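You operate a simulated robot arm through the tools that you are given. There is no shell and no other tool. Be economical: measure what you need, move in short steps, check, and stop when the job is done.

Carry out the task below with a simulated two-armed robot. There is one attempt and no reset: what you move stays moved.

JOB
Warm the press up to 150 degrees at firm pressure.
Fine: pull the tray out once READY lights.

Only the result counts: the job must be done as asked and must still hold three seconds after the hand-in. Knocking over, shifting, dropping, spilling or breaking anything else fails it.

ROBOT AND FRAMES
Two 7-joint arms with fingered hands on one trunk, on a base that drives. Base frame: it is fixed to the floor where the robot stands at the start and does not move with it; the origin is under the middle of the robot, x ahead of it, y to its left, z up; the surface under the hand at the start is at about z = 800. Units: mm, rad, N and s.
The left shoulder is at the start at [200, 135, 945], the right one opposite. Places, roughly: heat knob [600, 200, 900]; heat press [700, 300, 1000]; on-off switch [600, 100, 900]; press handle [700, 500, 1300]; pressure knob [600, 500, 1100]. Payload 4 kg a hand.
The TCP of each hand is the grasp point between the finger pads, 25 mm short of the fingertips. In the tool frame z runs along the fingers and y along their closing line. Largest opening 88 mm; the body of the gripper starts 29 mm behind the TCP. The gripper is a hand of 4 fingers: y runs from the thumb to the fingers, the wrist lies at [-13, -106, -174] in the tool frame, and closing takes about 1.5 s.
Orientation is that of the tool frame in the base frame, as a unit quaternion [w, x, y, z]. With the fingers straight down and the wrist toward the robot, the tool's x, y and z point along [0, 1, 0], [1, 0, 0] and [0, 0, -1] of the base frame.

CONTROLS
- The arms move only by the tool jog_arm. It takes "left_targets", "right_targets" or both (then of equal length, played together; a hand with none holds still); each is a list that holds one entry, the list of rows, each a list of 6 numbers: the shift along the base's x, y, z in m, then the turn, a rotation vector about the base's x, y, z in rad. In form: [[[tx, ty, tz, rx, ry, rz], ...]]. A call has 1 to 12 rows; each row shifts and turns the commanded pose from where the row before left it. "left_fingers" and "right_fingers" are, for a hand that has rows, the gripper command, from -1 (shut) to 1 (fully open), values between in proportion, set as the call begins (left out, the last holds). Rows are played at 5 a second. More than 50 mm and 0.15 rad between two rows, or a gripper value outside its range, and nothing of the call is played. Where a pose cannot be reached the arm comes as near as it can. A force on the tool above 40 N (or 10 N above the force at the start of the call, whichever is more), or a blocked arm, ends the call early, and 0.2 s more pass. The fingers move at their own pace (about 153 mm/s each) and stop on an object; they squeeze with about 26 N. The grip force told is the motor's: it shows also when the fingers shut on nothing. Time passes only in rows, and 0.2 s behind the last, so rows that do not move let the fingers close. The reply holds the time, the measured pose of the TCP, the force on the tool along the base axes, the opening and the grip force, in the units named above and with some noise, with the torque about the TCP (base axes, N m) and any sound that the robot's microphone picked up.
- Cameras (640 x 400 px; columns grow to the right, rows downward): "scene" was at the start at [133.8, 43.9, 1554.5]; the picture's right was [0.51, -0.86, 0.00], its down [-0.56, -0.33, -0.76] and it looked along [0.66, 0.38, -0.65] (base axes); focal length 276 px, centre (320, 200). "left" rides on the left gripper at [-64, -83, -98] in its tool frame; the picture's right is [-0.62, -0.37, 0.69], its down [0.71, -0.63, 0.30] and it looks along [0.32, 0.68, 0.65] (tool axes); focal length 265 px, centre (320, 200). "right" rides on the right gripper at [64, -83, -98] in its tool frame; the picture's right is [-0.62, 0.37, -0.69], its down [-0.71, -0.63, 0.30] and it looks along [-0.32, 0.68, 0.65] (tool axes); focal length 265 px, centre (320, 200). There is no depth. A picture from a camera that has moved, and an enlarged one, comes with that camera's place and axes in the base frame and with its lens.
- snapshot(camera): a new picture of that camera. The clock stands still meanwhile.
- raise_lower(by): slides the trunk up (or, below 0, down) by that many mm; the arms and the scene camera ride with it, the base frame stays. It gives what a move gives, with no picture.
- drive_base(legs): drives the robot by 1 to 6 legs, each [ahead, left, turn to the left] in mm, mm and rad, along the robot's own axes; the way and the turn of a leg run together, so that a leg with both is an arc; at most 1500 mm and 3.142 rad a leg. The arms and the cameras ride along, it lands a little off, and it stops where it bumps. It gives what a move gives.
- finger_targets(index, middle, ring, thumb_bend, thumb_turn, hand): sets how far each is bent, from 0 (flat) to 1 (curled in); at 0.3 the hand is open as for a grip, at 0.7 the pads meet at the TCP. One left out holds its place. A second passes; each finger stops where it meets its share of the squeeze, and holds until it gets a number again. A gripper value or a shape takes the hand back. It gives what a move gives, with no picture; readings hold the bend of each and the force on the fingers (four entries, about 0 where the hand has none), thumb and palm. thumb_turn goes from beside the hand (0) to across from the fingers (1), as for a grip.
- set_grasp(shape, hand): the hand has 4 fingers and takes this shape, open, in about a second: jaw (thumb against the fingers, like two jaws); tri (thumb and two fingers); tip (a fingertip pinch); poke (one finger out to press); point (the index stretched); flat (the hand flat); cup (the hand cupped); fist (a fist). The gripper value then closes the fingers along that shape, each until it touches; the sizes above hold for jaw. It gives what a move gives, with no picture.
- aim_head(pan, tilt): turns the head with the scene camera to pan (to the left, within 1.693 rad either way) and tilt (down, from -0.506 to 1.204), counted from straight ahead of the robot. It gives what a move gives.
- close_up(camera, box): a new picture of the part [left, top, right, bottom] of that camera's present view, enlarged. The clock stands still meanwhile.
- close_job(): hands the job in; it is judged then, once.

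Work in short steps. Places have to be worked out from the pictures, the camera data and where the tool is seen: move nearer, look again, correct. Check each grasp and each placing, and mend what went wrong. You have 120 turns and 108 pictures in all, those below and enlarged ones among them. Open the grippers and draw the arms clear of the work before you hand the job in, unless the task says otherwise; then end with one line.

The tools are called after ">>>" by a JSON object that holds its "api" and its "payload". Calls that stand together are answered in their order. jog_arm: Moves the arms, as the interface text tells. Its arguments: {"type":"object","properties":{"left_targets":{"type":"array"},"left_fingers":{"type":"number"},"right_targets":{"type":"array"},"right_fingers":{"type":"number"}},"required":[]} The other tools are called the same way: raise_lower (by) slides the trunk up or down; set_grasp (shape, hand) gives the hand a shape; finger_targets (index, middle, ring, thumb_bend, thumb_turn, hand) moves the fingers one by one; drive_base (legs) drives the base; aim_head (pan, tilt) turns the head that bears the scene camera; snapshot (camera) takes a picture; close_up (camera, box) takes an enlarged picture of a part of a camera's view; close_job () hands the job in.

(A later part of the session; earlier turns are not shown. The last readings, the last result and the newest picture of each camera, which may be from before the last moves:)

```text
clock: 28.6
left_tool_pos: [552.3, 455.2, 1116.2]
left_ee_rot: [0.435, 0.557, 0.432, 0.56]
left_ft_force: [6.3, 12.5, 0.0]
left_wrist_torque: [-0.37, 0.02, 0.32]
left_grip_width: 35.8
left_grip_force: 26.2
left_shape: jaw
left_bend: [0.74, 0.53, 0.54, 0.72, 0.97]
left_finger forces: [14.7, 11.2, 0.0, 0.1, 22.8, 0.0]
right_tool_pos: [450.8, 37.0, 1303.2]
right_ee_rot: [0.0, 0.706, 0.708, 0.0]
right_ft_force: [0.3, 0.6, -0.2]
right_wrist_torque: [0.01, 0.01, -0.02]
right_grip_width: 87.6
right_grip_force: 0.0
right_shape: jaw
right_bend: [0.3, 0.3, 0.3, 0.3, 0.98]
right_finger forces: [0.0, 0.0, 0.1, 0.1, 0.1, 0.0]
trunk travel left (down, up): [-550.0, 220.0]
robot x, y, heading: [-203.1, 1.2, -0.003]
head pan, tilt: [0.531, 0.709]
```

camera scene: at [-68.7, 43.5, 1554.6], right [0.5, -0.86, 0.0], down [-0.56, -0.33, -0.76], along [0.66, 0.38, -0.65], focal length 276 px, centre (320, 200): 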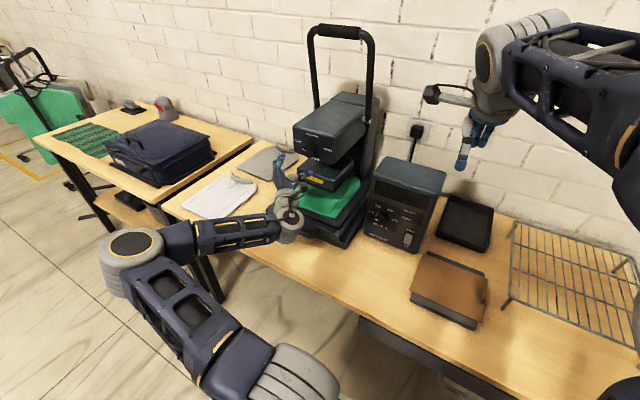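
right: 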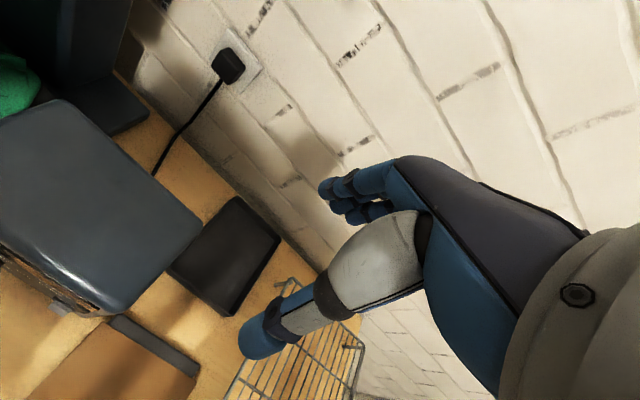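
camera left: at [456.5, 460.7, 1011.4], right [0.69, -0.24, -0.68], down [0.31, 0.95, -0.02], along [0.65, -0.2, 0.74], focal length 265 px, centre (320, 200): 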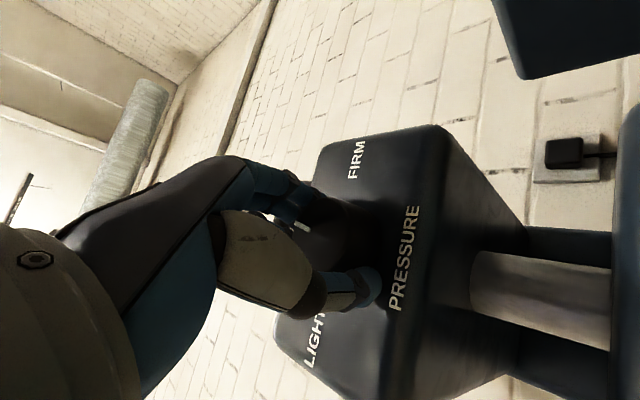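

Reaction torque rose to −0.37 N m at once: the knob is at its stop. Release, withdraw, and verify.

>>> {"api": "jog_arm", "payload": {"left_targets": [[[0, 0, 0, 0, 0, 0], [0, 0, 0, 0, 0, 0], [0, 0, 0, 0, 0, 0], [0, 0, 0, 0, 0, 0], [-0.02, 0, 0, 0, 0, 0], [-0.025, 0, 0, 0, 0, 0], [-0.03, 0, 0, 0, 0, 0], [-0.04, 0.0, 0, 0, 0, 0], [-0.04, 0.0, 0, 0, 0, 0], [0, 0, 0, 0, 0, 0]]], "left_fingers": 1}}

>>> {"api": "close_up", "payload": {"camera": "scene", "box": [300, 128, 350, 168]}}

>>> {"api": "close_up", "payload": {"camera": "scene", "box": [355, 155, 455, 255]}}

```text
clock: 30.9
left_tool_pos: [413.7, 478.1, 1137.1]
left_ee_rot: [0.436, 0.558, 0.433, 0.557]
left_ft_force: [-0.3, -0.1, 0.6]
left_wrist_torque: [-0.01, 0.01, 0.0]
left_grip_width: 87.5
left_grip_force: 0.1
left_shape: jaw
left_bend: [0.3, 0.3, 0.3, 0.3, 0.98]
left_finger forces: [0.0, 0.0, 0.0, 0.0, 0.0, 0.0]
left hand out of reach, approached as far as the arm can: row 8, 9
right_tool_pos: [449.9, 36.5, 1303.0]
right_ee_rot: [-0.001, 0.707, 0.707, 0.001]
right_ft_force: [0.1, 0.3, 0.6]
right_wrist_torque: [-0.02, 0.03, 0.02]
right_grip_width: 87.6
right_grip_force: 0.1
right_shape: jaw
right_bend: [0.3, 0.3, 0.3, 0.3, 0.98]
right_finger forces: [0.0, 0.0, 0.0, 0.0, 0.0, 0.0]
trunk travel left (down, up): [-550.0, 220.0]
robot x, y, heading: [-203.3, 1.6, 0.002]
head pan, tilt: [0.531, 0.709]
```

```text
10.00 times, centred on (325, 148) of scene
camera zoom: at [-69.3, 43.8, 1554.5], right [0.51, -0.86, 0.0], down [-0.56, -0.33, -0.76], along [0.66, 0.38, -0.65], focal length 2755 px, centre (270, 720)
```

zoom: 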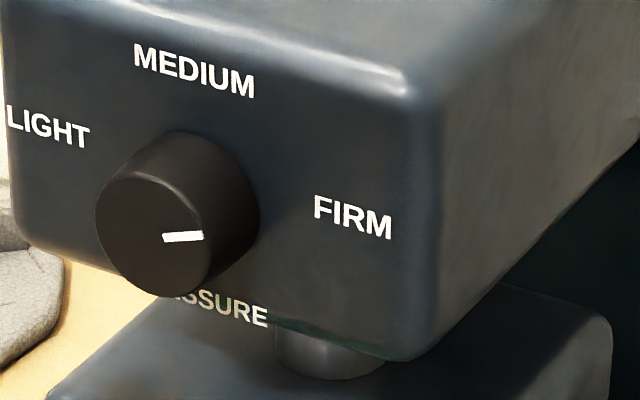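

```text
4.00 times, centred on (405, 205) of scene
camera zoom: at [-69.3, 43.8, 1554.5], right [0.51, -0.86, 0.0], down [-0.56, -0.33, -0.76], along [0.66, 0.38, -0.65], focal length 1102 px, centre (-20, 180)
```

zoom: 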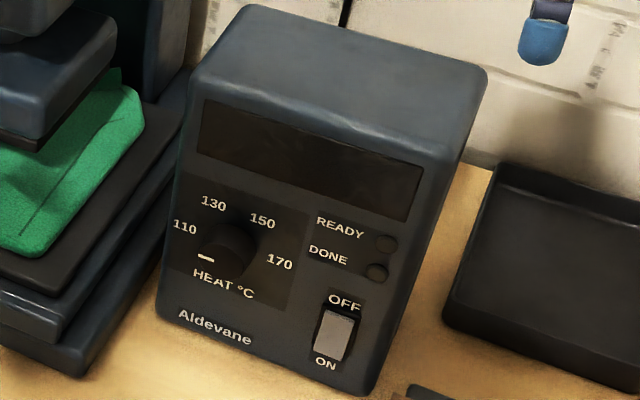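

Pressure is at FIRM, its stop. Next the power switch: rocker near [605,96,870], ON half at the bottom. I shape the right hand to poke, pitch it 45° forward and lower it in front of the box.

>>> {"api": "set_grasp", "payload": {"hand": "right", "shape": "poke"}}

>>> {"api": "jog_arm", "payload": {"right_targets": [[[0, 0.008, -0.035, 0, -0.131, 0], [0, 0.008, -0.035, 0, -0.131, 0], [0, 0.008, -0.035, 0, -0.131, 0], [0, 0.008, -0.035, 0, -0.131, 0], [0, 0.008, -0.035, 0, -0.131, 0], [0, 0.008, -0.035, 0, -0.131, 0], [0, 0.008, -0.035, 0, 0, 0], [0, 0.004, -0.035, 0, 0, 0], [0, 0, -0.035, 0, 0, 0], [0, 0, -0.02, 0, 0, 0]]]}}

>>> {"api": "snapshot", "payload": {"camera": "right"}}

>>> {"api": "snapshot", "payload": {"camera": "scene"}}

```text
clock: 31.8
left_tool_pos: [414.4, 477.7, 1136.2]
left_ee_rot: [0.436, 0.558, 0.433, 0.557]
left_ft_force: [0.6, 0.0, 0.8]
left_wrist_torque: [-0.01, -0.02, -0.03]
left_grip_width: 87.7
left_grip_force: 0.1
left_shape: jaw
left_bend: [0.3, 0.3, 0.3, 0.3, 0.98]
left_finger forces: [0.1, 0.1, 0.0, 0.0, 0.0, 0.0]
right_tool_pos: [450.3, 36.0, 1303.5]
right_ee_rot: [0.0, 0.706, 0.708, 0.001]
right_ft_force: [-0.8, 0.8, 0.3]
right_wrist_torque: [-0.04, 0.02, -0.02]
right_grip_width: 0.0
right_grip_force: 0.2
right_shape: poke
right_bend: [0.7, 0.7, 0.99, 1.0, 1.0]
right_finger forces: [0.0, 0.0, 0.1, 0.1, 0.0, 0.0]
trunk travel left (down, up): [-550.0, 220.0]
robot x, y, heading: [-205.1, -1.5, -0.004]
head pan, tilt: [0.531, 0.709]
```

```text
clock: 34.0
left_tool_pos: [414.0, 476.8, 1136.2]
left_ee_rot: [0.437, 0.559, 0.433, 0.557]
left_ft_force: [0.1, 0.1, 0.4]
left_wrist_torque: [0.01, 0.02, -0.04]
left_grip_width: 87.5
left_grip_force: 0.0
left_shape: jaw
left_bend: [0.3, 0.3, 0.3, 0.3, 0.98]
left_finger forces: [0.0, 0.0, 0.1, 0.1, 0.1, 0.0]
right_tool_pos: [450.4, 95.6, 968.1]
right_ee_rot: [0.27, 0.653, 0.653, 0.272]
right_ft_force: [-0.5, -0.3, 0.6]
right_wrist_torque: [-0.01, -0.01, 0.01]
right_grip_width: 0.1
right_grip_force: 0.0
right_shape: poke
right_bend: [0.7, 0.7, 0.99, 1.0, 1.0]
right_finger forces: [0.1, 0.0, 0.1, 0.0, 0.1, 0.1]
trunk travel left (down, up): [-550.0, 220.0]
robot x, y, heading: [-198.9, -2.7, 0.001]
head pan, tilt: [0.531, 0.709]
```

```text
75 pictures are left
camera right: at [320.5, 160.3, 978.1], right [-0.23, -0.62, 0.75], down [-0.23, -0.71, -0.66], along [0.95, -0.32, 0.02], focal length 265 px, centre (320, 200)
```

right: 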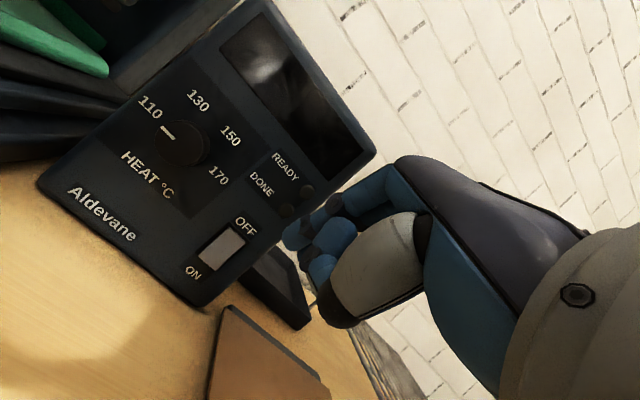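

```text
74 pictures are left
camera scene: at [-69.5, 43.8, 1554.5], right [0.51, -0.86, 0.0], down [-0.56, -0.33, -0.76], along [0.66, 0.38, -0.65], focal length 276 px, centre (320, 200)
```

scene: 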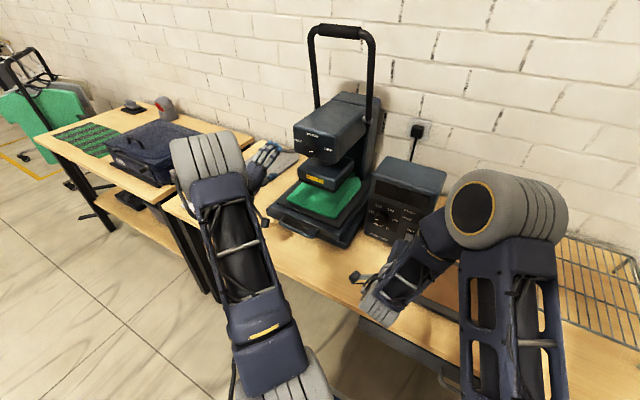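

A good view of the panel. Zoom in for the rocker and heat knob.

>>> {"api": "close_up", "payload": {"camera": "right", "box": [110, 70, 350, 300]}}

```text
1.74 times, centred on (230, 185) of right
camera zoom: at [320.5, 160.3, 978.1], right [-0.23, -0.62, 0.75], down [-0.23, -0.71, -0.66], along [0.95, -0.32, 0.02], focal length 462 px, centre (476, 226)
```

zoom: 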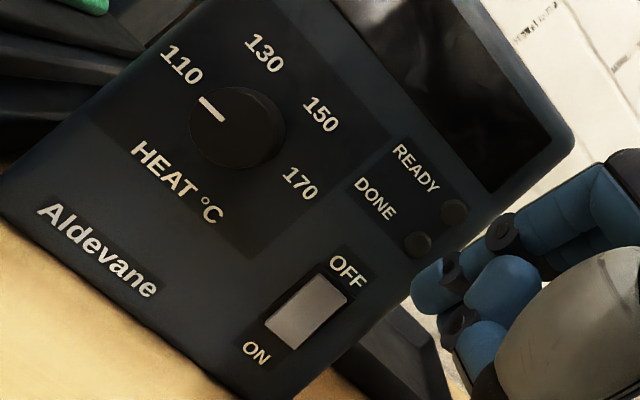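

Rocker ON half ≈ [612,95,855]; heat pointer at about −90° with labels at about ±80/±27, so 150 is near +26°. I try the "point" shape and look at where the fingertip is.

>>> {"api": "set_grasp", "payload": {"hand": "right", "shape": "point"}}

>>> {"api": "snapshot", "payload": {"camera": "right"}}

>>> {"api": "close_up", "payload": {"camera": "scene", "box": [340, 140, 480, 330]}}

```text
clock: 34.9
left_tool_pos: [414.2, 477.3, 1135.4]
left_ee_rot: [0.437, 0.559, 0.432, 0.557]
left_ft_force: [-0.4, -0.3, -1.2]
left_wrist_torque: [0.0, 0.0, -0.01]
left_grip_width: 87.7
left_grip_force: 0.2
left_shape: jaw
left_bend: [0.3, 0.3, 0.3, 0.3, 0.98]
left_finger forces: [0.0, 0.0, 0.1, 0.0, 0.0, 0.0]
right_tool_pos: [449.4, 94.8, 968.3]
right_ee_rot: [0.27, 0.653, 0.654, 0.27]
right_ft_force: [0.1, -0.9, -0.5]
right_wrist_torque: [-0.02, -0.02, 0.01]
right_grip_width: 0.0
right_grip_force: 0.1
right_shape: point
right_bend: [0.2, 1.0, 1.0, 0.98, 0.88]
right_finger forces: [0.1, 0.0, 0.0, 0.1, 0.1, 0.0]
trunk travel left (down, up): [-550.0, 220.0]
robot x, y, heading: [-202.4, 3.5, 0.001]
head pan, tilt: [0.531, 0.709]
```

```text
72 pictures are left
camera right: at [320.6, 160.4, 978.4], right [-0.23, -0.62, 0.75], down [-0.23, -0.71, -0.66], along [0.95, -0.32, 0.02], focal length 265 px, centre (320, 200)
```

right: 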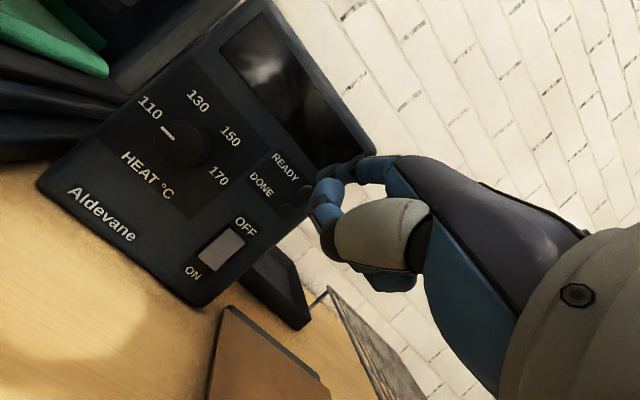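

```text
2.11 times, centred on (410, 235) of scene
camera zoom: at [-69.3, 43.9, 1554.5], right [0.51, -0.86, 0.0], down [-0.56, -0.33, -0.76], along [0.66, 0.38, -0.65], focal length 580 px, centre (130, 126)
```

zoom: 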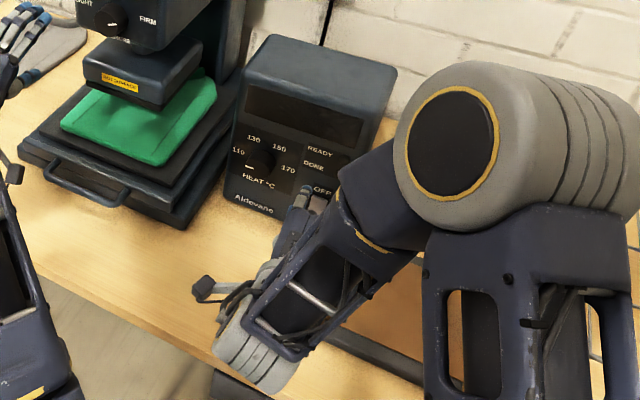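

The index is hidden in this view; a closed jaw gives known tips (TCP+25). I close in jaw shape and come to within ~25 mm of the rocker.

>>> {"api": "set_grasp", "payload": {"hand": "right", "shape": "jaw"}}

>>> {"api": "jog_arm", "payload": {"right_targets": [[[0.02, 0, -0.015, 0, 0, 0], [0.02, 0, -0.015, 0, 0, 0], [0.02, 0, -0.015, 0, 0, 0], [0.02, 0, -0.015, 0, 0, 0], [0.02, 0, -0.018, 0, 0, 0], [0.015, 0, -0.015, 0, 0, 0], [0, 0, 0, 0, 0, 0], [0, 0, 0, 0, 0, 0]]], "right_fingers": -1}}

>>> {"api": "snapshot", "payload": {"camera": "right"}}

```text
clock: 35.8
left_tool_pos: [414.2, 477.4, 1136.5]
left_ee_rot: [0.437, 0.558, 0.433, 0.557]
left_ft_force: [0.2, -1.1, 0.6]
left_wrist_torque: [-0.01, 0.01, -0.01]
left_grip_width: 87.4
left_grip_force: 0.0
left_shape: jaw
left_bend: [0.3, 0.3, 0.3, 0.3, 0.98]
left_finger forces: [0.0, 0.0, 0.0, 0.1, 0.0, 0.0]
right_tool_pos: [449.1, 96.1, 968.3]
right_ee_rot: [0.27, 0.652, 0.654, 0.271]
right_ft_force: [-0.1, -0.1, 0.0]
right_wrist_torque: [-0.01, 0.01, -0.03]
right_grip_width: 87.7
right_grip_force: 0.1
right_shape: jaw
right_bend: [0.3, 0.3, 0.3, 0.3, 0.97]
right_finger forces: [0.1, 0.0, 0.0, 0.1, 0.0, 0.0]
trunk travel left (down, up): [-550.0, 220.0]
robot x, y, heading: [-203.8, -1.0, 0.002]
head pan, tilt: [0.531, 0.709]
```

```text
clock: 37.5
left_tool_pos: [415.3, 476.0, 1136.8]
left_ee_rot: [0.437, 0.558, 0.433, 0.557]
left_ft_force: [-1.3, -0.4, -0.3]
left_wrist_torque: [0.04, -0.01, 0.01]
left_grip_width: 87.6
left_grip_force: 0.1
left_shape: jaw
left_bend: [0.3, 0.3, 0.3, 0.3, 0.98]
left_finger forces: [0.0, 0.1, 0.0, 0.1, 0.0, 0.0]
right_tool_pos: [564.8, 97.2, 874.7]
right_ee_rot: [0.27, 0.653, 0.654, 0.271]
right_ft_force: [-0.3, -0.1, -0.2]
right_wrist_torque: [-0.01, 0.0, 0.01]
right_grip_width: 0.0
right_grip_force: 26.3
right_shape: jaw
right_bend: [0.7, 0.7, 0.7, 0.38, 1.0]
right_finger forces: [0.0, 0.0, 0.1, 0.0, 0.0, 0.0]
trunk travel left (down, up): [-550.0, 220.0]
robot x, y, heading: [-202.1, 3.4, 0.006]
head pan, tilt: [0.531, 0.709]
```

```text
70 pictures are left
camera right: at [435.8, 160.7, 884.8], right [-0.23, -0.62, 0.75], down [-0.23, -0.71, -0.66], along [0.95, -0.32, 0.02], focal length 265 px, centre (320, 200)
```

right: 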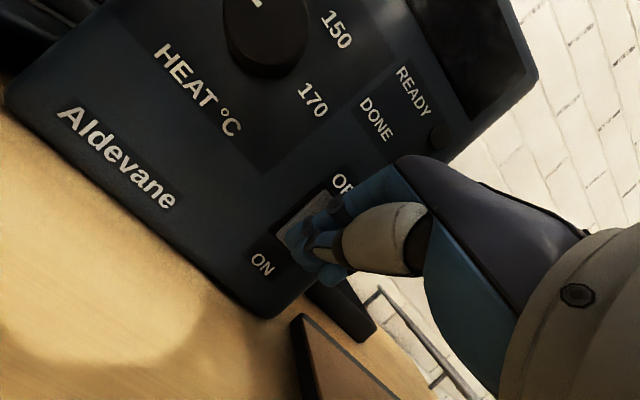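

Tips face the ON half. I push forward in small steps.

>>> {"api": "jog_arm", "payload": {"right_targets": [[[0.008, -0.001, 0, 0, 0, 0], [0.008, 0, 0, 0, 0, 0], [0.006, 0, 0, 0, 0, 0], [0.004, 0, 0, 0, 0, 0], [0.004, 0, 0, 0, 0, 0], [0.004, 0, 0, 0, 0, 0], [0.004, 0, 0, 0, 0, 0]]]}}

>>> {"api": "snapshot", "payload": {"camera": "right"}}

```text
clock: 38.1
left_tool_pos: [412.6, 477.6, 1137.2]
left_ee_rot: [0.436, 0.558, 0.433, 0.557]
left_ft_force: [-0.3, -0.5, -0.1]
left_wrist_torque: [-0.02, -0.01, 0.03]
left_grip_width: 87.9
left_grip_force: 0.0
left_shape: jaw
left_bend: [0.3, 0.3, 0.3, 0.3, 0.98]
left_finger forces: [0.0, 0.1, 0.0, 0.1, 0.0, 0.1]
right_tool_pos: [572.2, 96.0, 871.5]
right_ee_rot: [0.267, 0.652, 0.657, 0.269]
right_ft_force: [-19.4, -3.9, 3.8]
right_wrist_torque: [-0.01, -0.04, -0.09]
right_grip_width: 0.3
right_grip_force: 26.3
right_shape: jaw
right_bend: [0.7, 0.7, 0.7, 0.4, 1.0]
right_finger forces: [0.0, 5.0, 0.1, 0.0, 42.8, 0.1]
trunk travel left (down, up): [-550.0, 220.0]
robot x, y, heading: [-202.2, 0.6, 0.002]
head pan, tilt: [0.531, 0.709]
stopped in row 2 (right hand): the force on the tool passed its limit at 50 N (the readings are from after the stop); the commanded pose is now the measured one
```

```text
69 pictures are left
camera right: at [443.3, 160.6, 883.1], right [-0.22, -0.62, 0.75], down [-0.23, -0.72, -0.66], along [0.95, -0.32, 0.01], focal length 265 px, centre (320, 200)
```

right: 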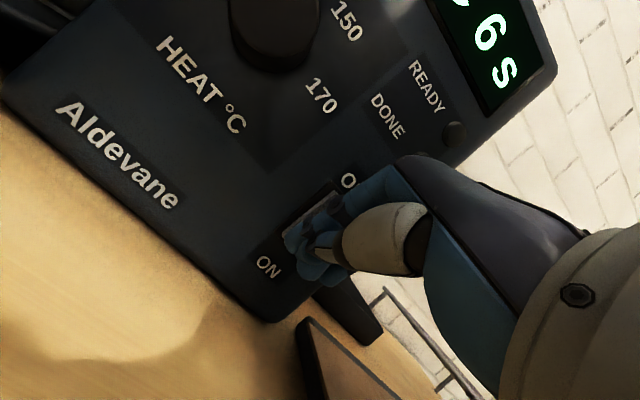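

The display lit up — power is on. Back the right hand off and read the display.

>>> {"api": "jog_arm", "payload": {"right_targets": [[[-0.02, 0, 0.01, 0, 0, 0], [-0.03, 0, 0.02, 0, 0, 0], [-0.03, 0, 0.02, 0, 0, 0], [-0.04, 0, 0.03, 0, 0, 0], [0, 0, 0, 0, 0, 0]]]}}

>>> {"api": "snapshot", "payload": {"camera": "right"}}

```text
clock: 39.3
left_tool_pos: [414.6, 477.0, 1137.0]
left_ee_rot: [0.437, 0.558, 0.434, 0.557]
left_ft_force: [-0.2, 0.1, -0.3]
left_wrist_torque: [-0.02, 0.02, -0.02]
left_grip_width: 87.4
left_grip_force: 0.1
left_shape: jaw
left_bend: [0.3, 0.3, 0.3, 0.3, 0.98]
left_finger forces: [0.0, 0.0, 0.0, 0.0, 0.0, 0.1]
right_tool_pos: [451.3, 99.4, 954.7]
right_ee_rot: [0.267, 0.652, 0.657, 0.269]
right_ft_force: [0.4, -0.4, -0.1]
right_wrist_torque: [0.01, 0.03, 0.0]
right_grip_width: 0.1
right_grip_force: 25.9
right_shape: jaw
right_bend: [0.7, 0.7, 0.7, 0.4, 1.0]
right_finger forces: [0.1, 0.0, 0.0, 0.0, 0.0, 0.0]
trunk travel left (down, up): [-550.0, 220.0]
robot x, y, heading: [-200.5, 4.8, -0.001]
head pan, tilt: [0.531, 0.709]
```

```text
68 pictures are left
camera right: at [322.5, 163.7, 964.3], right [-0.22, -0.62, 0.75], down [-0.23, -0.72, -0.66], along [0.95, -0.32, 0.01], focal length 265 px, centre (320, 200)
```

right: 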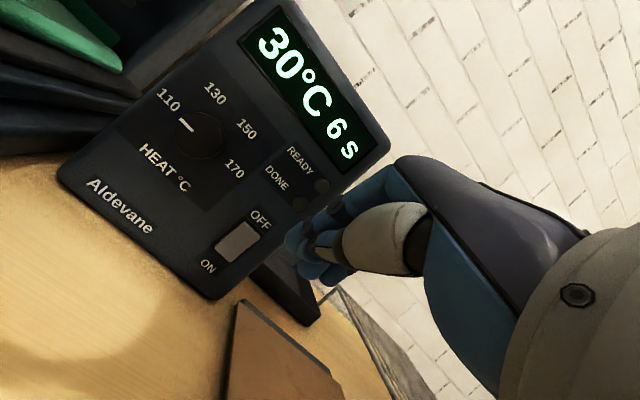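

Display reads 30 °C, 6 s. Now the heat knob with the right hand: open the jaw, pitch to 10° below horizontal, roll −34°, and come in front of it at x≈490.

>>> {"api": "jog_arm", "payload": {"right_targets": [[[0, 0.01, 0, 0, -0.122, 0], [0, 0.01, 0, 0, -0.122, 0], [0, 0.01, 0, 0, -0.122, 0], [0, 0.01, 0, 0, -0.122, 0], [0, 0.01, 0, 0, -0.122, 0], [0.01, 0.012, 0, -0.15, 0, 0], [0.01, 0.012, 0, -0.15, 0, 0], [0.01, 0.012, 0, -0.15, 0, 0], [0.01, 0.012, 0, -0.15, 0, 0], [0, 0, -0.015, 0, 0, 0], [0, 0, -0.02, 0, 0, 0], [0, 0, 0, 0, 0, 0]]], "right_fingers": 1}}

>>> {"api": "snapshot", "payload": {"camera": "right"}}

>>> {"api": "snapshot", "payload": {"camera": "scene"}}

```text
clock: 41.9
left_tool_pos: [414.0, 476.8, 1136.3]
left_ee_rot: [0.437, 0.558, 0.433, 0.557]
left_ft_force: [0.2, -0.6, 0.0]
left_wrist_torque: [-0.01, -0.01, 0.01]
left_grip_width: 87.6
left_grip_force: 0.1
left_shape: jaw
left_bend: [0.3, 0.3, 0.3, 0.3, 0.98]
left_finger forces: [0.1, 0.0, 0.0, 0.0, 0.0, 0.0]
right_tool_pos: [519.6, 214.7, 928.0]
right_ee_rot: [0.592, 0.385, 0.654, 0.27]
right_ft_force: [-0.6, 1.0, -0.2]
right_wrist_torque: [-0.01, 0.01, 0.03]
right_grip_width: 87.8
right_grip_force: 0.1
right_shape: jaw
right_bend: [0.3, 0.3, 0.3, 0.3, 0.98]
right_finger forces: [0.0, 0.1, 0.1, 0.1, 0.1, 0.0]
right hand out of reach, approached as far as the arm can: row 4, 5
trunk travel left (down, up): [-550.0, 220.0]
robot x, y, heading: [-207.7, 1.5, 0.0]
head pan, tilt: [0.531, 0.709]
```

```text
67 pictures are left
camera right: at [406.7, 231.2, 838.6], right [-0.61, -0.24, 0.76], down [0.19, -0.97, -0.15], along [0.77, 0.05, 0.64], focal length 265 px, centre (320, 200)
```

right: 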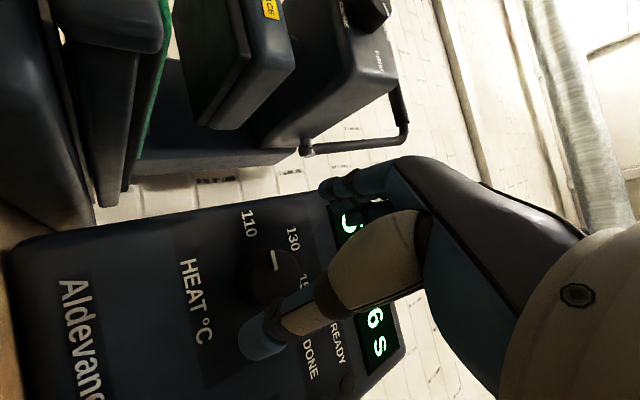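

```text
66 pictures are left
camera scene: at [-69.7, 43.9, 1554.5], right [0.51, -0.86, 0.0], down [-0.56, -0.33, -0.76], along [0.66, 0.38, -0.65], focal length 276 px, centre (320, 200)
```

scene: 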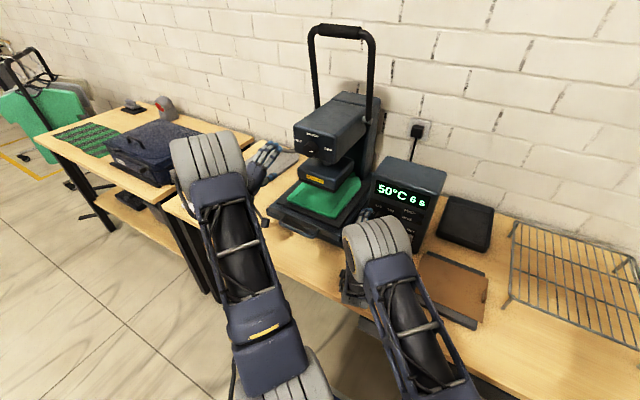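

The plate is warming (50 °C). The hand is at roll −34°, tilt 10°. I zoom in to locate the knob from here.

>>> {"api": "close_up", "payload": {"camera": "right", "box": [180, 190, 380, 390]}}

```text
2.00 times, centred on (280, 290) of right
camera zoom: at [406.7, 231.2, 838.6], right [-0.61, -0.24, 0.76], down [0.19, -0.97, -0.15], along [0.77, 0.05, 0.64], focal length 531 px, centre (400, 20)
```

zoom: 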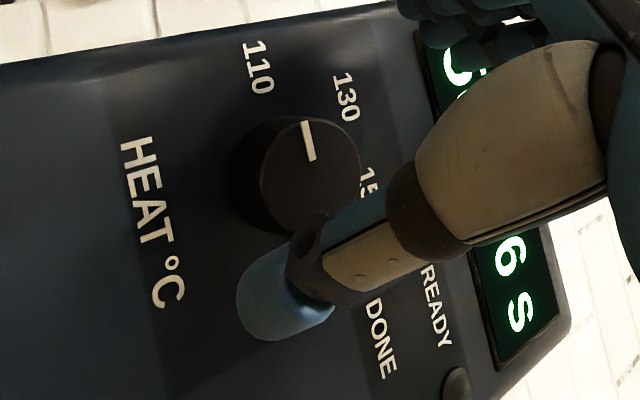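

Knob front ≈ [586,195,927]; its pointer sits on 110 (−90°), so 150 is about +30°. I line up laterally and advance to TCP x≈567.

>>> {"api": "jog_arm", "payload": {"right_targets": [[[0, -0.018, 0.002, 0, 0, 0], [0.02, 0, 0, 0, 0, 0], [0.015, 0, 0, 0, 0, 0], [0.012, 0, 0, 0, 0, 0], [0, 0, 0, 0, 0, 0]]]}}

>>> {"api": "close_up", "payload": {"camera": "right", "box": [180, 140, 430, 390]}}

```text
clock: 43.1
left_tool_pos: [414.3, 476.4, 1136.4]
left_ee_rot: [0.436, 0.558, 0.434, 0.558]
left_ft_force: [-0.3, -0.7, 0.5]
left_wrist_torque: [0.0, 0.0, 0.04]
left_grip_width: 87.5
left_grip_force: 0.1
left_shape: jaw
left_bend: [0.3, 0.3, 0.3, 0.3, 0.98]
left_finger forces: [0.1, 0.0, 0.0, 0.0, 0.1, 0.0]
right_tool_pos: [567.2, 196.7, 930.3]
right_ee_rot: [0.592, 0.383, 0.655, 0.271]
right_ft_force: [-7.3, 0.1, -0.2]
right_wrist_torque: [0.07, -0.32, 0.14]
right_grip_width: 87.0
right_grip_force: 0.1
right_shape: jaw
right_bend: [0.3, 0.3, 0.3, 0.3, 0.98]
right_finger forces: [0.1, 7.1, 0.0, 0.0, 0.1, 0.0]
trunk travel left (down, up): [-550.0, 220.0]
robot x, y, heading: [-206.8, 0.6, 0.001]
head pan, tilt: [0.531, 0.709]
```

```text
1.60 times, centred on (305, 265) of right
camera zoom: at [453.6, 213.2, 840.0], right [-0.61, -0.24, 0.76], down [0.19, -0.97, -0.15], along [0.77, 0.05, 0.64], focal length 425 px, centre (344, 96)
```

zoom: 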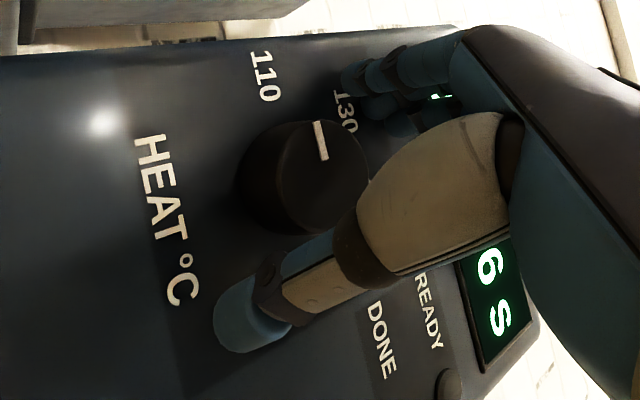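

Straddling the knob, a finger just touching the panel. Ease back 2 mm and close.

>>> {"api": "jog_arm", "payload": {"right_targets": [[[-0.002, 0, 0, 0, 0, 0], [0, 0, 0, 0, 0, 0], [0, 0, 0, 0, 0, 0], [0, 0, 0, 0, 0, 0], [0, 0, 0, 0, 0, 0], [0, 0, 0, 0, 0, 0], [0, 0, 0, 0, 0, 0], [0, 0, 0, 0, 0, 0]]], "right_fingers": -1}}

>>> {"api": "close_up", "payload": {"camera": "right", "box": [180, 140, 430, 390]}}

```text
clock: 44.9
left_tool_pos: [413.1, 476.3, 1136.2]
left_ee_rot: [0.437, 0.559, 0.433, 0.557]
left_ft_force: [-0.3, 0.1, 0.5]
left_wrist_torque: [-0.01, 0.01, -0.04]
left_grip_width: 87.7
left_grip_force: 0.2
left_shape: jaw
left_bend: [0.3, 0.3, 0.3, 0.3, 0.98]
left_finger forces: [0.1, 0.1, 0.0, 0.0, 0.0, 0.1]
right_tool_pos: [563.8, 196.4, 928.4]
right_ee_rot: [0.591, 0.383, 0.656, 0.271]
right_ft_force: [-3.5, -9.0, -8.8]
right_wrist_torque: [0.12, 0.05, -0.09]
right_grip_width: 29.9
right_grip_force: 26.1
right_shape: jaw
right_bend: [0.73, 0.43, 0.48, 0.72, 1.0]
right_finger forces: [18.9, 0.1, 0.0, 0.0, 31.7, 0.1]
trunk travel left (down, up): [-550.0, 220.0]
robot x, y, heading: [-200.8, 1.4, 0.003]
head pan, tilt: [0.531, 0.709]
```

```text
1.60 times, centred on (305, 265) of right
camera zoom: at [451.1, 212.6, 839.6], right [-0.61, -0.24, 0.76], down [0.19, -0.97, -0.15], along [0.77, 0.05, 0.64], focal length 425 px, centre (344, 96)
```

zoom: 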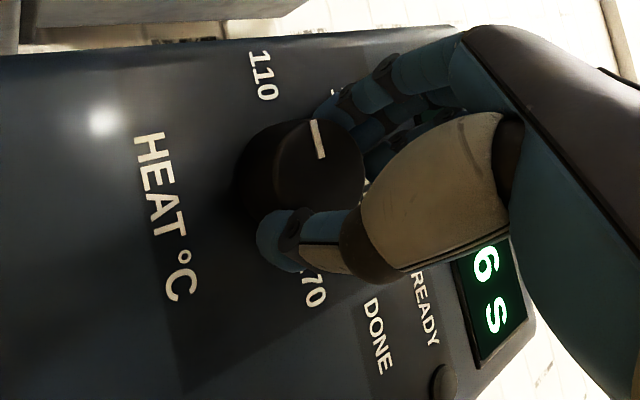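

Gripped by index and thumb. Turn clockwise 55°.

>>> {"api": "jog_arm", "payload": {"right_targets": [[[0, 0, 0, 0.12, 0, 0], [0, 0, 0, 0.12, 0, 0], [0, 0, 0, 0.12, 0, 0], [0, 0, 0, 0.12, 0, 0], [0, 0, 0, 0.12, 0, 0], [0, 0, 0, 0.12, 0, 0], [0, 0, 0, 0.12, 0, 0], [0, 0, 0, 0.12, 0, 0]]]}}

>>> {"api": "snapshot", "payload": {"camera": "right"}}

>>> {"api": "snapshot", "payload": {"camera": "scene"}}

```text
clock: 46.7
left_tool_pos: [415.4, 478.0, 1135.8]
left_ee_rot: [0.436, 0.558, 0.434, 0.557]
left_ft_force: [-0.2, 0.5, -0.3]
left_wrist_torque: [-0.01, 0.03, 0.01]
left_grip_width: 87.4
left_grip_force: 0.0
left_shape: jaw
left_bend: [0.3, 0.3, 0.3, 0.3, 0.98]
left_finger forces: [0.1, 0.0, 0.0, 0.1, 0.0, 0.0]
right_tool_pos: [563.2, 196.6, 930.5]
right_ee_rot: [0.348, 0.615, 0.455, 0.543]
right_ft_force: [9.5, -1.4, -11.6]
right_wrist_torque: [-0.02, -0.09, 0.02]
right_grip_width: 26.7
right_grip_force: 25.9
right_shape: jaw
right_bend: [0.73, 0.43, 0.48, 0.71, 1.0]
right_finger forces: [17.0, 0.0, 0.0, 0.0, 28.8, 0.1]
trunk travel left (down, up): [-550.0, 220.0]
robot x, y, heading: [-202.4, -0.2, 0.003]
head pan, tilt: [0.531, 0.709]
```

```text
62 pictures are left
camera right: at [450.6, 279.1, 891.5], right [-0.61, -0.75, 0.24], down [0.19, -0.43, -0.88], along [0.77, -0.49, 0.41], focal length 265 px, centre (320, 200)
```

right: 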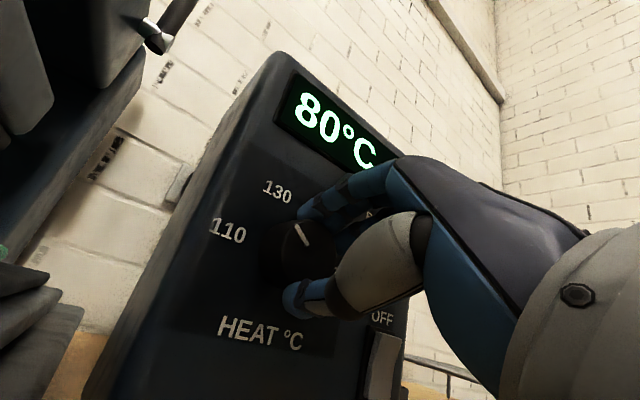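

```text
61 pictures are left
camera scene: at [-69.0, 44.0, 1554.4], right [0.51, -0.86, 0.0], down [-0.56, -0.33, -0.76], along [0.65, 0.38, -0.65], focal length 276 px, centre (320, 200)
```

scene: 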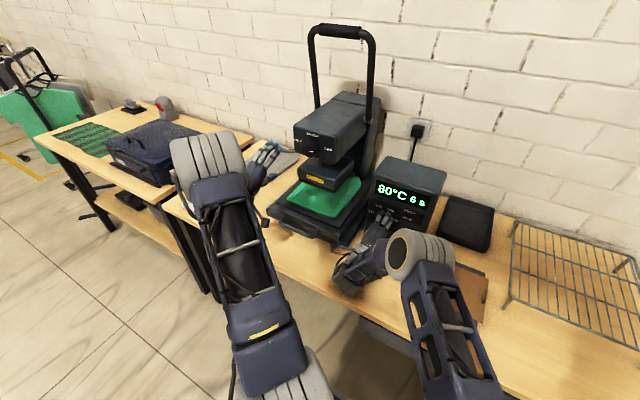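

The pointer is moving with the hand, now past 130. Continue another 45° in the same grip.

>>> {"api": "jog_arm", "payload": {"right_targets": [[[0, 0, 0, 0.12, 0, 0], [0, 0, 0, 0.12, 0, 0], [0, 0, 0, 0.12, 0, 0], [0, 0, 0, 0.12, 0, 0], [0, 0, 0, 0.12, 0, 0], [0, 0, 0, 0.12, 0, 0], [0, 0, 0, 0.06, 0, 0]]]}}

>>> {"api": "snapshot", "payload": {"camera": "right"}}

```text
clock: 48.3
left_tool_pos: [414.1, 477.1, 1135.3]
left_ee_rot: [0.437, 0.558, 0.433, 0.557]
left_ft_force: [0.7, -0.3, 0.0]
left_wrist_torque: [-0.02, 0.0, 0.02]
left_grip_width: 87.6
left_grip_force: 0.1
left_shape: jaw
left_bend: [0.3, 0.3, 0.3, 0.3, 0.98]
left_finger forces: [0.0, 0.0, 0.0, 0.0, 0.1, 0.0]
right_tool_pos: [599.7, 326.0, 1045.2]
right_ee_rot: [0.092, 0.704, 0.215, 0.671]
right_ft_force: [0.4, -0.1, -0.4]
right_wrist_torque: [-0.02, -0.01, 0.05]
right_grip_width: 21.1
right_grip_force: 25.6
right_shape: jaw
right_bend: [0.75, 0.44, 0.5, 0.84, 1.0]
right_finger forces: [0.1, 0.0, 0.1, 0.0, 0.0, 0.0]
right hand out of reach, approached as far as the arm can: row 2, 3, 4, 5, 6, 7
trunk travel left (down, up): [-550.0, 220.0]
robot x, y, heading: [-201.9, 1.4, -0.001]
head pan, tilt: [0.531, 0.709]
```

```text
60 pictures are left
camera right: at [488.4, 411.8, 1076.3], right [-0.62, -0.7, -0.35], down [0.18, 0.3, -0.94], along [0.76, -0.64, -0.06], focal length 265 px, centre (320, 200)
```

right: 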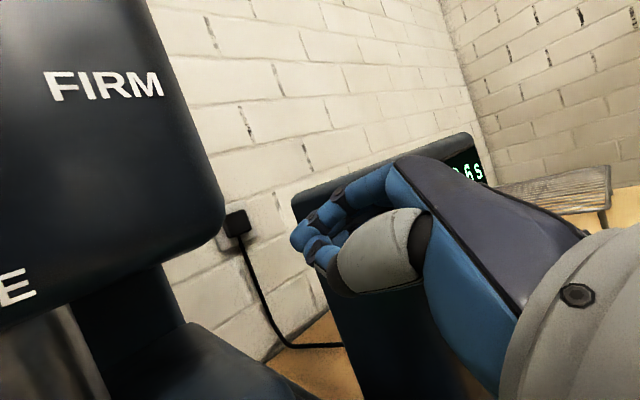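

The arm hit its limit and the hand came off the knob, ending beside the box. I check the scene before moving.

>>> {"api": "snapshot", "payload": {"camera": "scene"}}

>>> {"api": "close_up", "payload": {"camera": "scene", "box": [290, 90, 460, 260]}}

```text
59 pictures are left
camera scene: at [-69.4, 43.6, 1554.5], right [0.51, -0.86, 0.0], down [-0.56, -0.33, -0.76], along [0.66, 0.38, -0.65], focal length 276 px, centre (320, 200)
```

scene: 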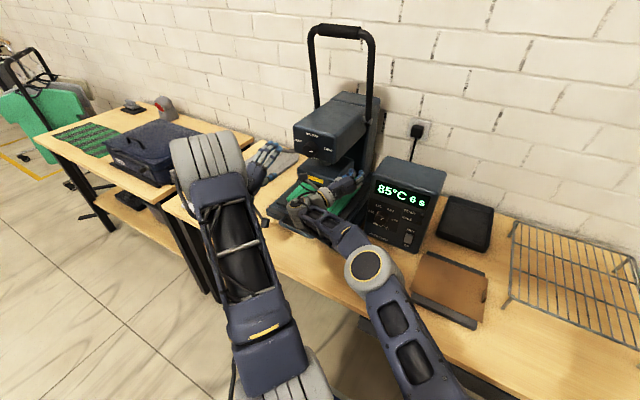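

```text
2.35 times, centred on (375, 175) of scene
camera zoom: at [-69.4, 43.6, 1554.5], right [0.51, -0.86, 0.0], down [-0.56, -0.33, -0.76], along [0.66, 0.38, -0.65], focal length 648 px, centre (191, 259)
```

zoom: 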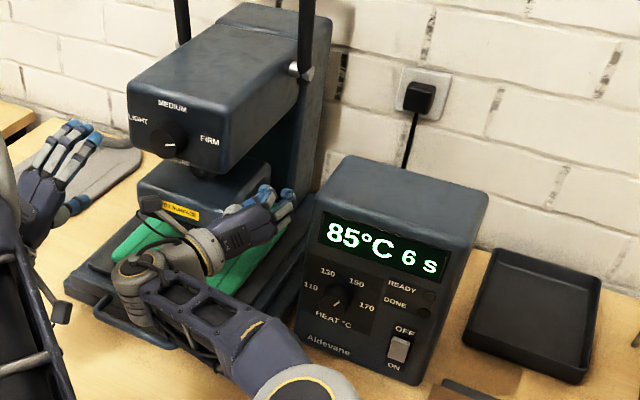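

Nothing has shifted, and the hand is free but close to the platen. The safest retreat is to drive the base straight back 150 mm, which also helps reach.

>>> {"api": "drive_base", "payload": {"legs": [[-150, 0, 0]]}}

>>> {"api": "close_up", "payload": {"camera": "scene", "box": [270, 70, 470, 260]}}

```text
clock: 49.7
left_tool_pos: [260.8, 478.2, 1136.5]
left_ee_rot: [0.436, 0.558, 0.433, 0.557]
left_ft_force: [-0.5, 0.0, 0.3]
left_wrist_torque: [0.01, 0.01, 0.01]
left_grip_width: 87.8
left_grip_force: 0.0
left_shape: jaw
left_bend: [0.3, 0.3, 0.3, 0.3, 0.98]
left_finger forces: [0.0, 0.0, 0.0, 0.0, 0.1, 0.1]
right_tool_pos: [447.0, 327.7, 1045.8]
right_ee_rot: [0.092, 0.703, 0.216, 0.671]
right_ft_force: [0.2, -0.2, -0.2]
right_wrist_torque: [-0.01, -0.03, 0.02]
right_grip_width: 20.9
right_grip_force: 25.8
right_shape: jaw
right_bend: [0.75, 0.44, 0.5, 0.84, 1.0]
right_finger forces: [0.0, 0.0, 0.0, 0.0, 0.0, 0.0]
trunk travel left (down, up): [-550.0, 220.0]
robot x, y, heading: [-352.9, -0.4, 0.007]
head pan, tilt: [0.531, 0.709]
```

```text
2.11 times, centred on (370, 165) of scene
camera zoom: at [-221.4, 44.0, 1554.5], right [0.51, -0.86, 0.0], down [-0.56, -0.33, -0.76], along [0.65, 0.39, -0.65], focal length 580 px, centre (215, 274)
```

zoom: 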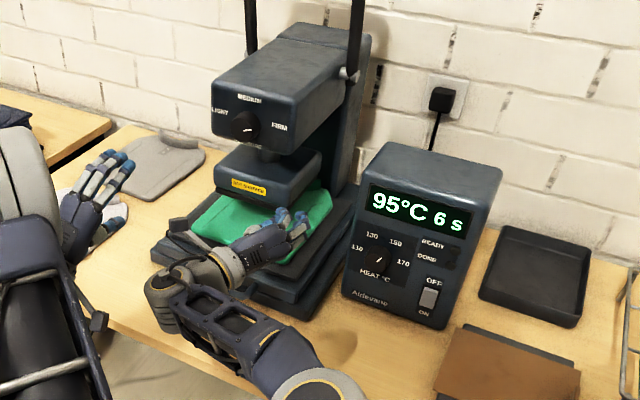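

Clear. Zoom on the heat dial to read its pointer.

>>> {"api": "close_up", "payload": {"camera": "scene", "box": [383, 140, 433, 175]}}

```text
11.43 times, centred on (408, 158) of scene
camera zoom: at [-221.4, 44.0, 1554.5], right [0.51, -0.86, 0.0], down [-0.56, -0.33, -0.76], along [0.65, 0.39, -0.65], focal length 3149 px, centre (-686, 686)
```

zoom: 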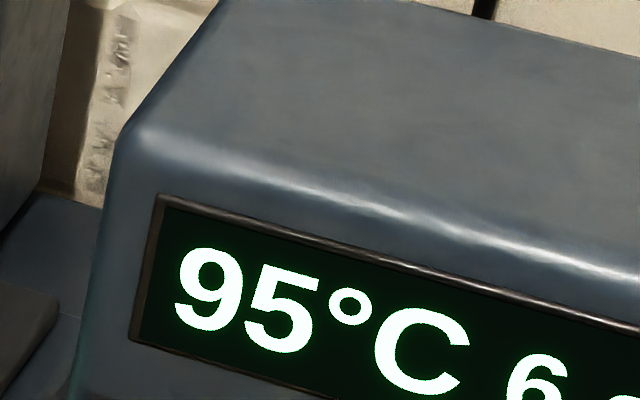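

Aim the zoom lower, at the dial itself.

>>> {"api": "close_up", "payload": {"camera": "scene", "box": [375, 173, 423, 208]}}

```text
11.43 times, centred on (399, 190) of scene
camera zoom: at [-221.4, 44.0, 1554.5], right [0.51, -0.86, 0.0], down [-0.56, -0.33, -0.76], along [0.65, 0.39, -0.65], focal length 3149 px, centre (-583, 309)
```

zoom: 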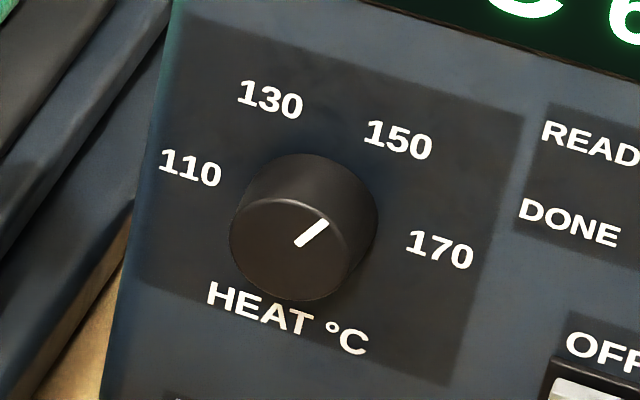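

The pointer reads +30°, exactly on 150. Heating continues (95 °C). I retract the right hand, unrolling it and moving it back to the right.

>>> {"api": "jog_arm", "payload": {"right_targets": [[[-0.01, -0.02, 0.01, -0.15, 0, 0], [-0.01, -0.02, 0.01, -0.15, 0, 0], [-0.01, -0.03, 0.01, -0.15, 0, 0], [-0.01, -0.03, 0.01, -0.15, 0, 0], [-0.01, -0.04, 0.01, -0.15, 0, 0], [-0.01, -0.04, 0.01, -0.15, 0, 0], [0, -0.045, 0.01, -0.15, 0, 0], [0, -0.045, 0.01, 0, 0, 0], [0, -0.045, 0.01, 0, 0, 0], [0, -0.045, 0.01, 0, 0, 0], [0, -0.045, 0.01, 0, 0, 0], [0, -0.045, 0.01, 0, 0, 0]]], "right_fingers": 1}}

>>> {"api": "snapshot", "payload": {"camera": "scene"}}

>>> {"api": "close_up", "payload": {"camera": "scene", "box": [270, 70, 470, 260]}}

```text
clock: 52.3
left_tool_pos: [261.5, 478.1, 1135.4]
left_ee_rot: [0.436, 0.558, 0.434, 0.558]
left_ft_force: [-0.1, 0.9, -0.2]
left_wrist_torque: [0.0, 0.02, -0.03]
left_grip_width: 87.6
left_grip_force: 0.0
left_shape: jaw
left_bend: [0.3, 0.3, 0.3, 0.3, 0.98]
left_finger forces: [0.1, 0.0, 0.1, 0.1, 0.0, 0.0]
right_tool_pos: [372.5, -34.2, 1185.7]
right_ee_rot: [0.435, 0.571, 0.517, 0.466]
right_ft_force: [0.6, -1.3, -0.1]
right_wrist_torque: [-0.01, -0.01, 0.02]
right_grip_width: 87.6
right_grip_force: 0.1
right_shape: jaw
right_bend: [0.3, 0.3, 0.3, 0.3, 0.98]
right_finger forces: [0.0, 0.0, 0.1, 0.0, 0.1, 0.0]
right hand out of reach, approached as far as the arm can: row 10, 11, 12
trunk travel left (down, up): [-550.0, 220.0]
robot x, y, heading: [-353.3, -2.5, 0.008]
head pan, tilt: [0.531, 0.709]
```

```text
54 pictures are left
camera scene: at [-221.2, 44.2, 1554.4], right [0.51, -0.86, 0.0], down [-0.56, -0.33, -0.76], along [0.65, 0.39, -0.65], focal length 276 px, centre (320, 200)
```

scene: 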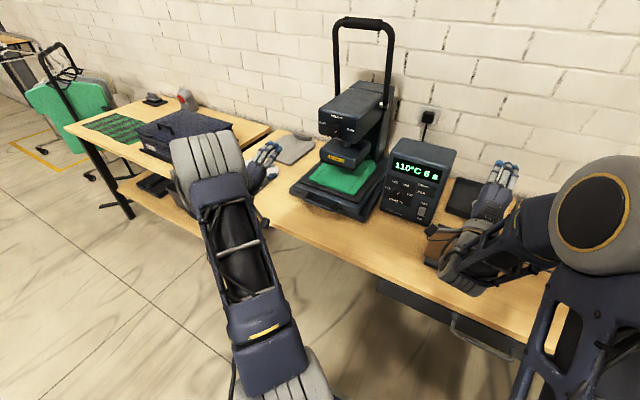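

```text
2.11 times, centred on (370, 165) of scene
camera zoom: at [-221.2, 44.2, 1554.4], right [0.51, -0.86, 0.0], down [-0.56, -0.33, -0.76], along [0.65, 0.39, -0.65], focal length 580 px, centre (215, 274)
```

zoom: 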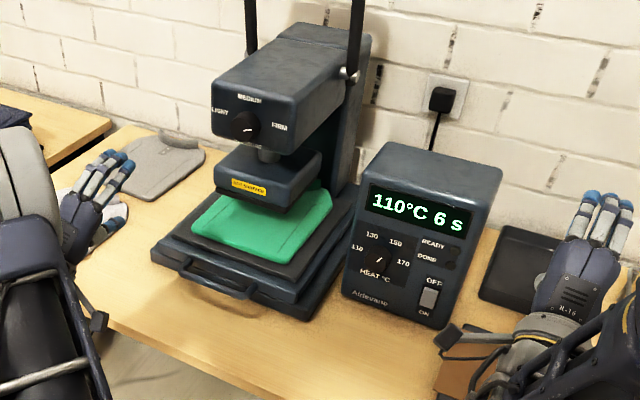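

110 °C and rising. Meanwhile the tray handle bar is around x≈465, y 385–515, z≈858. I level the left hand, pitch it 45° down and bring it before the handle.

>>> {"api": "jog_arm", "payload": {"left_targets": [[[0.01, -0.003, -0.015, -0.126, 0, 0], [0.01, -0.003, -0.015, -0.126, 0, 0], [0.01, -0.003, -0.015, 0, 0.131, 0], [0.01, -0.003, -0.015, 0, 0.131, 0], [0.01, -0.003, -0.015, 0, 0.131, 0], [0.01, -0.003, -0.015, 0, 0.131, 0], [0.01, -0.003, -0.015, 0, 0.131, 0], [0.01, -0.003, -0.015, 0, 0.131, 0], [0.01, 0, -0.02, 0, 0, 0], [0.01, 0, -0.02, 0, 0, 0], [0.01, 0, -0.02, 0, 0, 0], [0, 0, 0, 0, 0, 0]]]}}

>>> {"api": "snapshot", "payload": {"camera": "left"}}

>>> {"api": "close_up", "payload": {"camera": "scene", "box": [270, 70, 470, 260]}}

```text
clock: 54.9
left_tool_pos: [369.1, 456.9, 956.6]
left_ee_rot: [0.272, 0.651, 0.655, 0.27]
left_ft_force: [-0.7, 0.3, 0.0]
left_wrist_torque: [-0.01, 0.02, -0.03]
left_grip_width: 87.7
left_grip_force: 0.1
left_shape: jaw
left_bend: [0.3, 0.3, 0.3, 0.3, 0.98]
left_finger forces: [0.0, 0.1, 0.0, 0.0, 0.0, 0.0]
right_tool_pos: [372.4, -34.1, 1186.6]
right_ee_rot: [0.436, 0.571, 0.517, 0.466]
right_ft_force: [0.0, 0.3, 0.0]
right_wrist_torque: [0.01, 0.01, 0.02]
right_grip_width: 87.8
right_grip_force: 0.0
right_shape: jaw
right_bend: [0.3, 0.3, 0.3, 0.3, 0.98]
right_finger forces: [0.0, 0.1, 0.1, 0.1, 0.0, 0.1]
trunk travel left (down, up): [-550.0, 220.0]
robot x, y, heading: [-359.3, -2.4, 0.005]
head pan, tilt: [0.531, 0.709]
```

```text
52 pictures are left
camera left: at [241.7, 391.5, 967.6], right [0.23, -0.62, -0.75], down [-0.23, 0.71, -0.66], along [0.94, 0.33, 0.02], focal length 265 px, centre (320, 200)
```

left: 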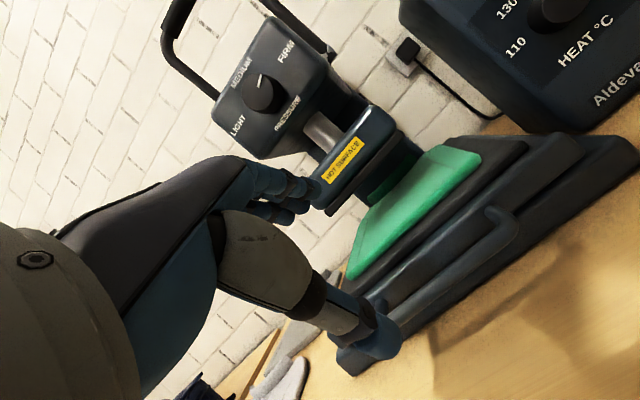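

```text
2.11 times, centred on (370, 165) of scene
camera zoom: at [-221.4, 44.0, 1554.5], right [0.51, -0.86, 0.0], down [-0.56, -0.33, -0.76], along [0.65, 0.39, -0.65], focal length 580 px, centre (215, 274)
```

zoom: 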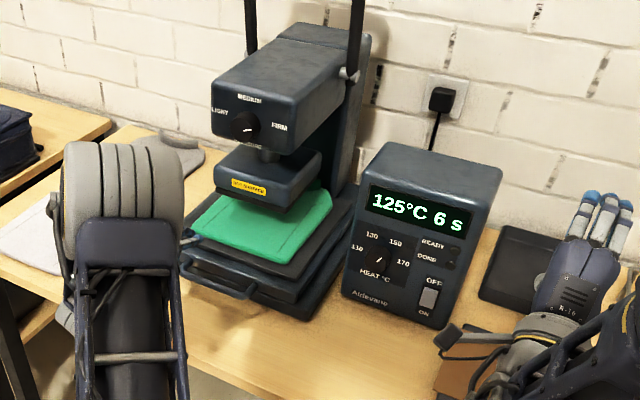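

125 °C. The bar's right end is at [459,380,858], bar centre y≈450. I narrow the jaw and move to 60 mm short of the bar along the fingers.

>>> {"api": "jog_arm", "payload": {"left_targets": [[[0.016, -0.002, -0.019, 0, 0, 0], [0.016, -0.002, -0.019, 0, 0, 0], [0.016, -0.003, -0.019, 0, 0, 0], [0, 0, 0, 0, 0, 0]]], "left_fingers": 0.4}}

>>> {"api": "snapshot", "payload": {"camera": "left"}}

```text
clock: 55.9
left_tool_pos: [419.9, 449.3, 897.5]
left_ee_rot: [0.272, 0.651, 0.655, 0.27]
left_ft_force: [0.2, 0.3, 0.2]
left_wrist_torque: [0.02, 0.02, 0.01]
left_grip_width: 61.9
left_grip_force: 0.1
left_shape: jaw
left_bend: [0.28, 0.37, 0.34, 0.58, 0.99]
left_finger forces: [0.0, 0.0, 0.0, 0.0, 0.1, 0.1]
right_tool_pos: [372.1, -33.4, 1186.3]
right_ee_rot: [0.435, 0.572, 0.517, 0.466]
right_ft_force: [0.1, -0.3, 0.5]
right_wrist_torque: [-0.03, -0.02, 0.03]
right_grip_width: 87.6
right_grip_force: 0.1
right_shape: jaw
right_bend: [0.3, 0.3, 0.3, 0.3, 0.98]
right_finger forces: [0.0, 0.1, 0.0, 0.0, 0.0, 0.1]
trunk travel left (down, up): [-550.0, 220.0]
robot x, y, heading: [-352.2, 3.0, 0.003]
head pan, tilt: [0.531, 0.709]
```

```text
50 pictures are left
camera left: at [290.8, 385.0, 908.5], right [0.23, -0.62, -0.75], down [-0.23, 0.71, -0.66], along [0.94, 0.33, 0.02], focal length 265 px, centre (320, 200)
```

left: 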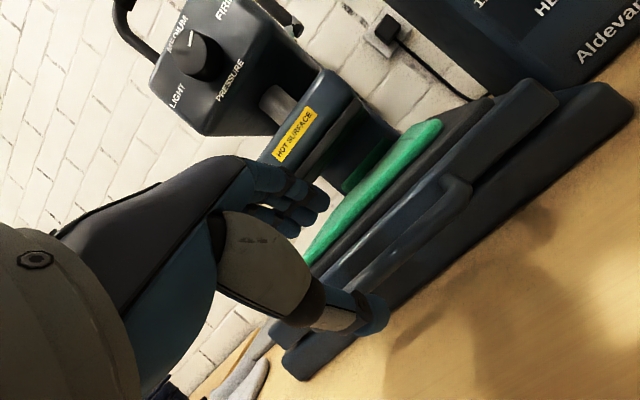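

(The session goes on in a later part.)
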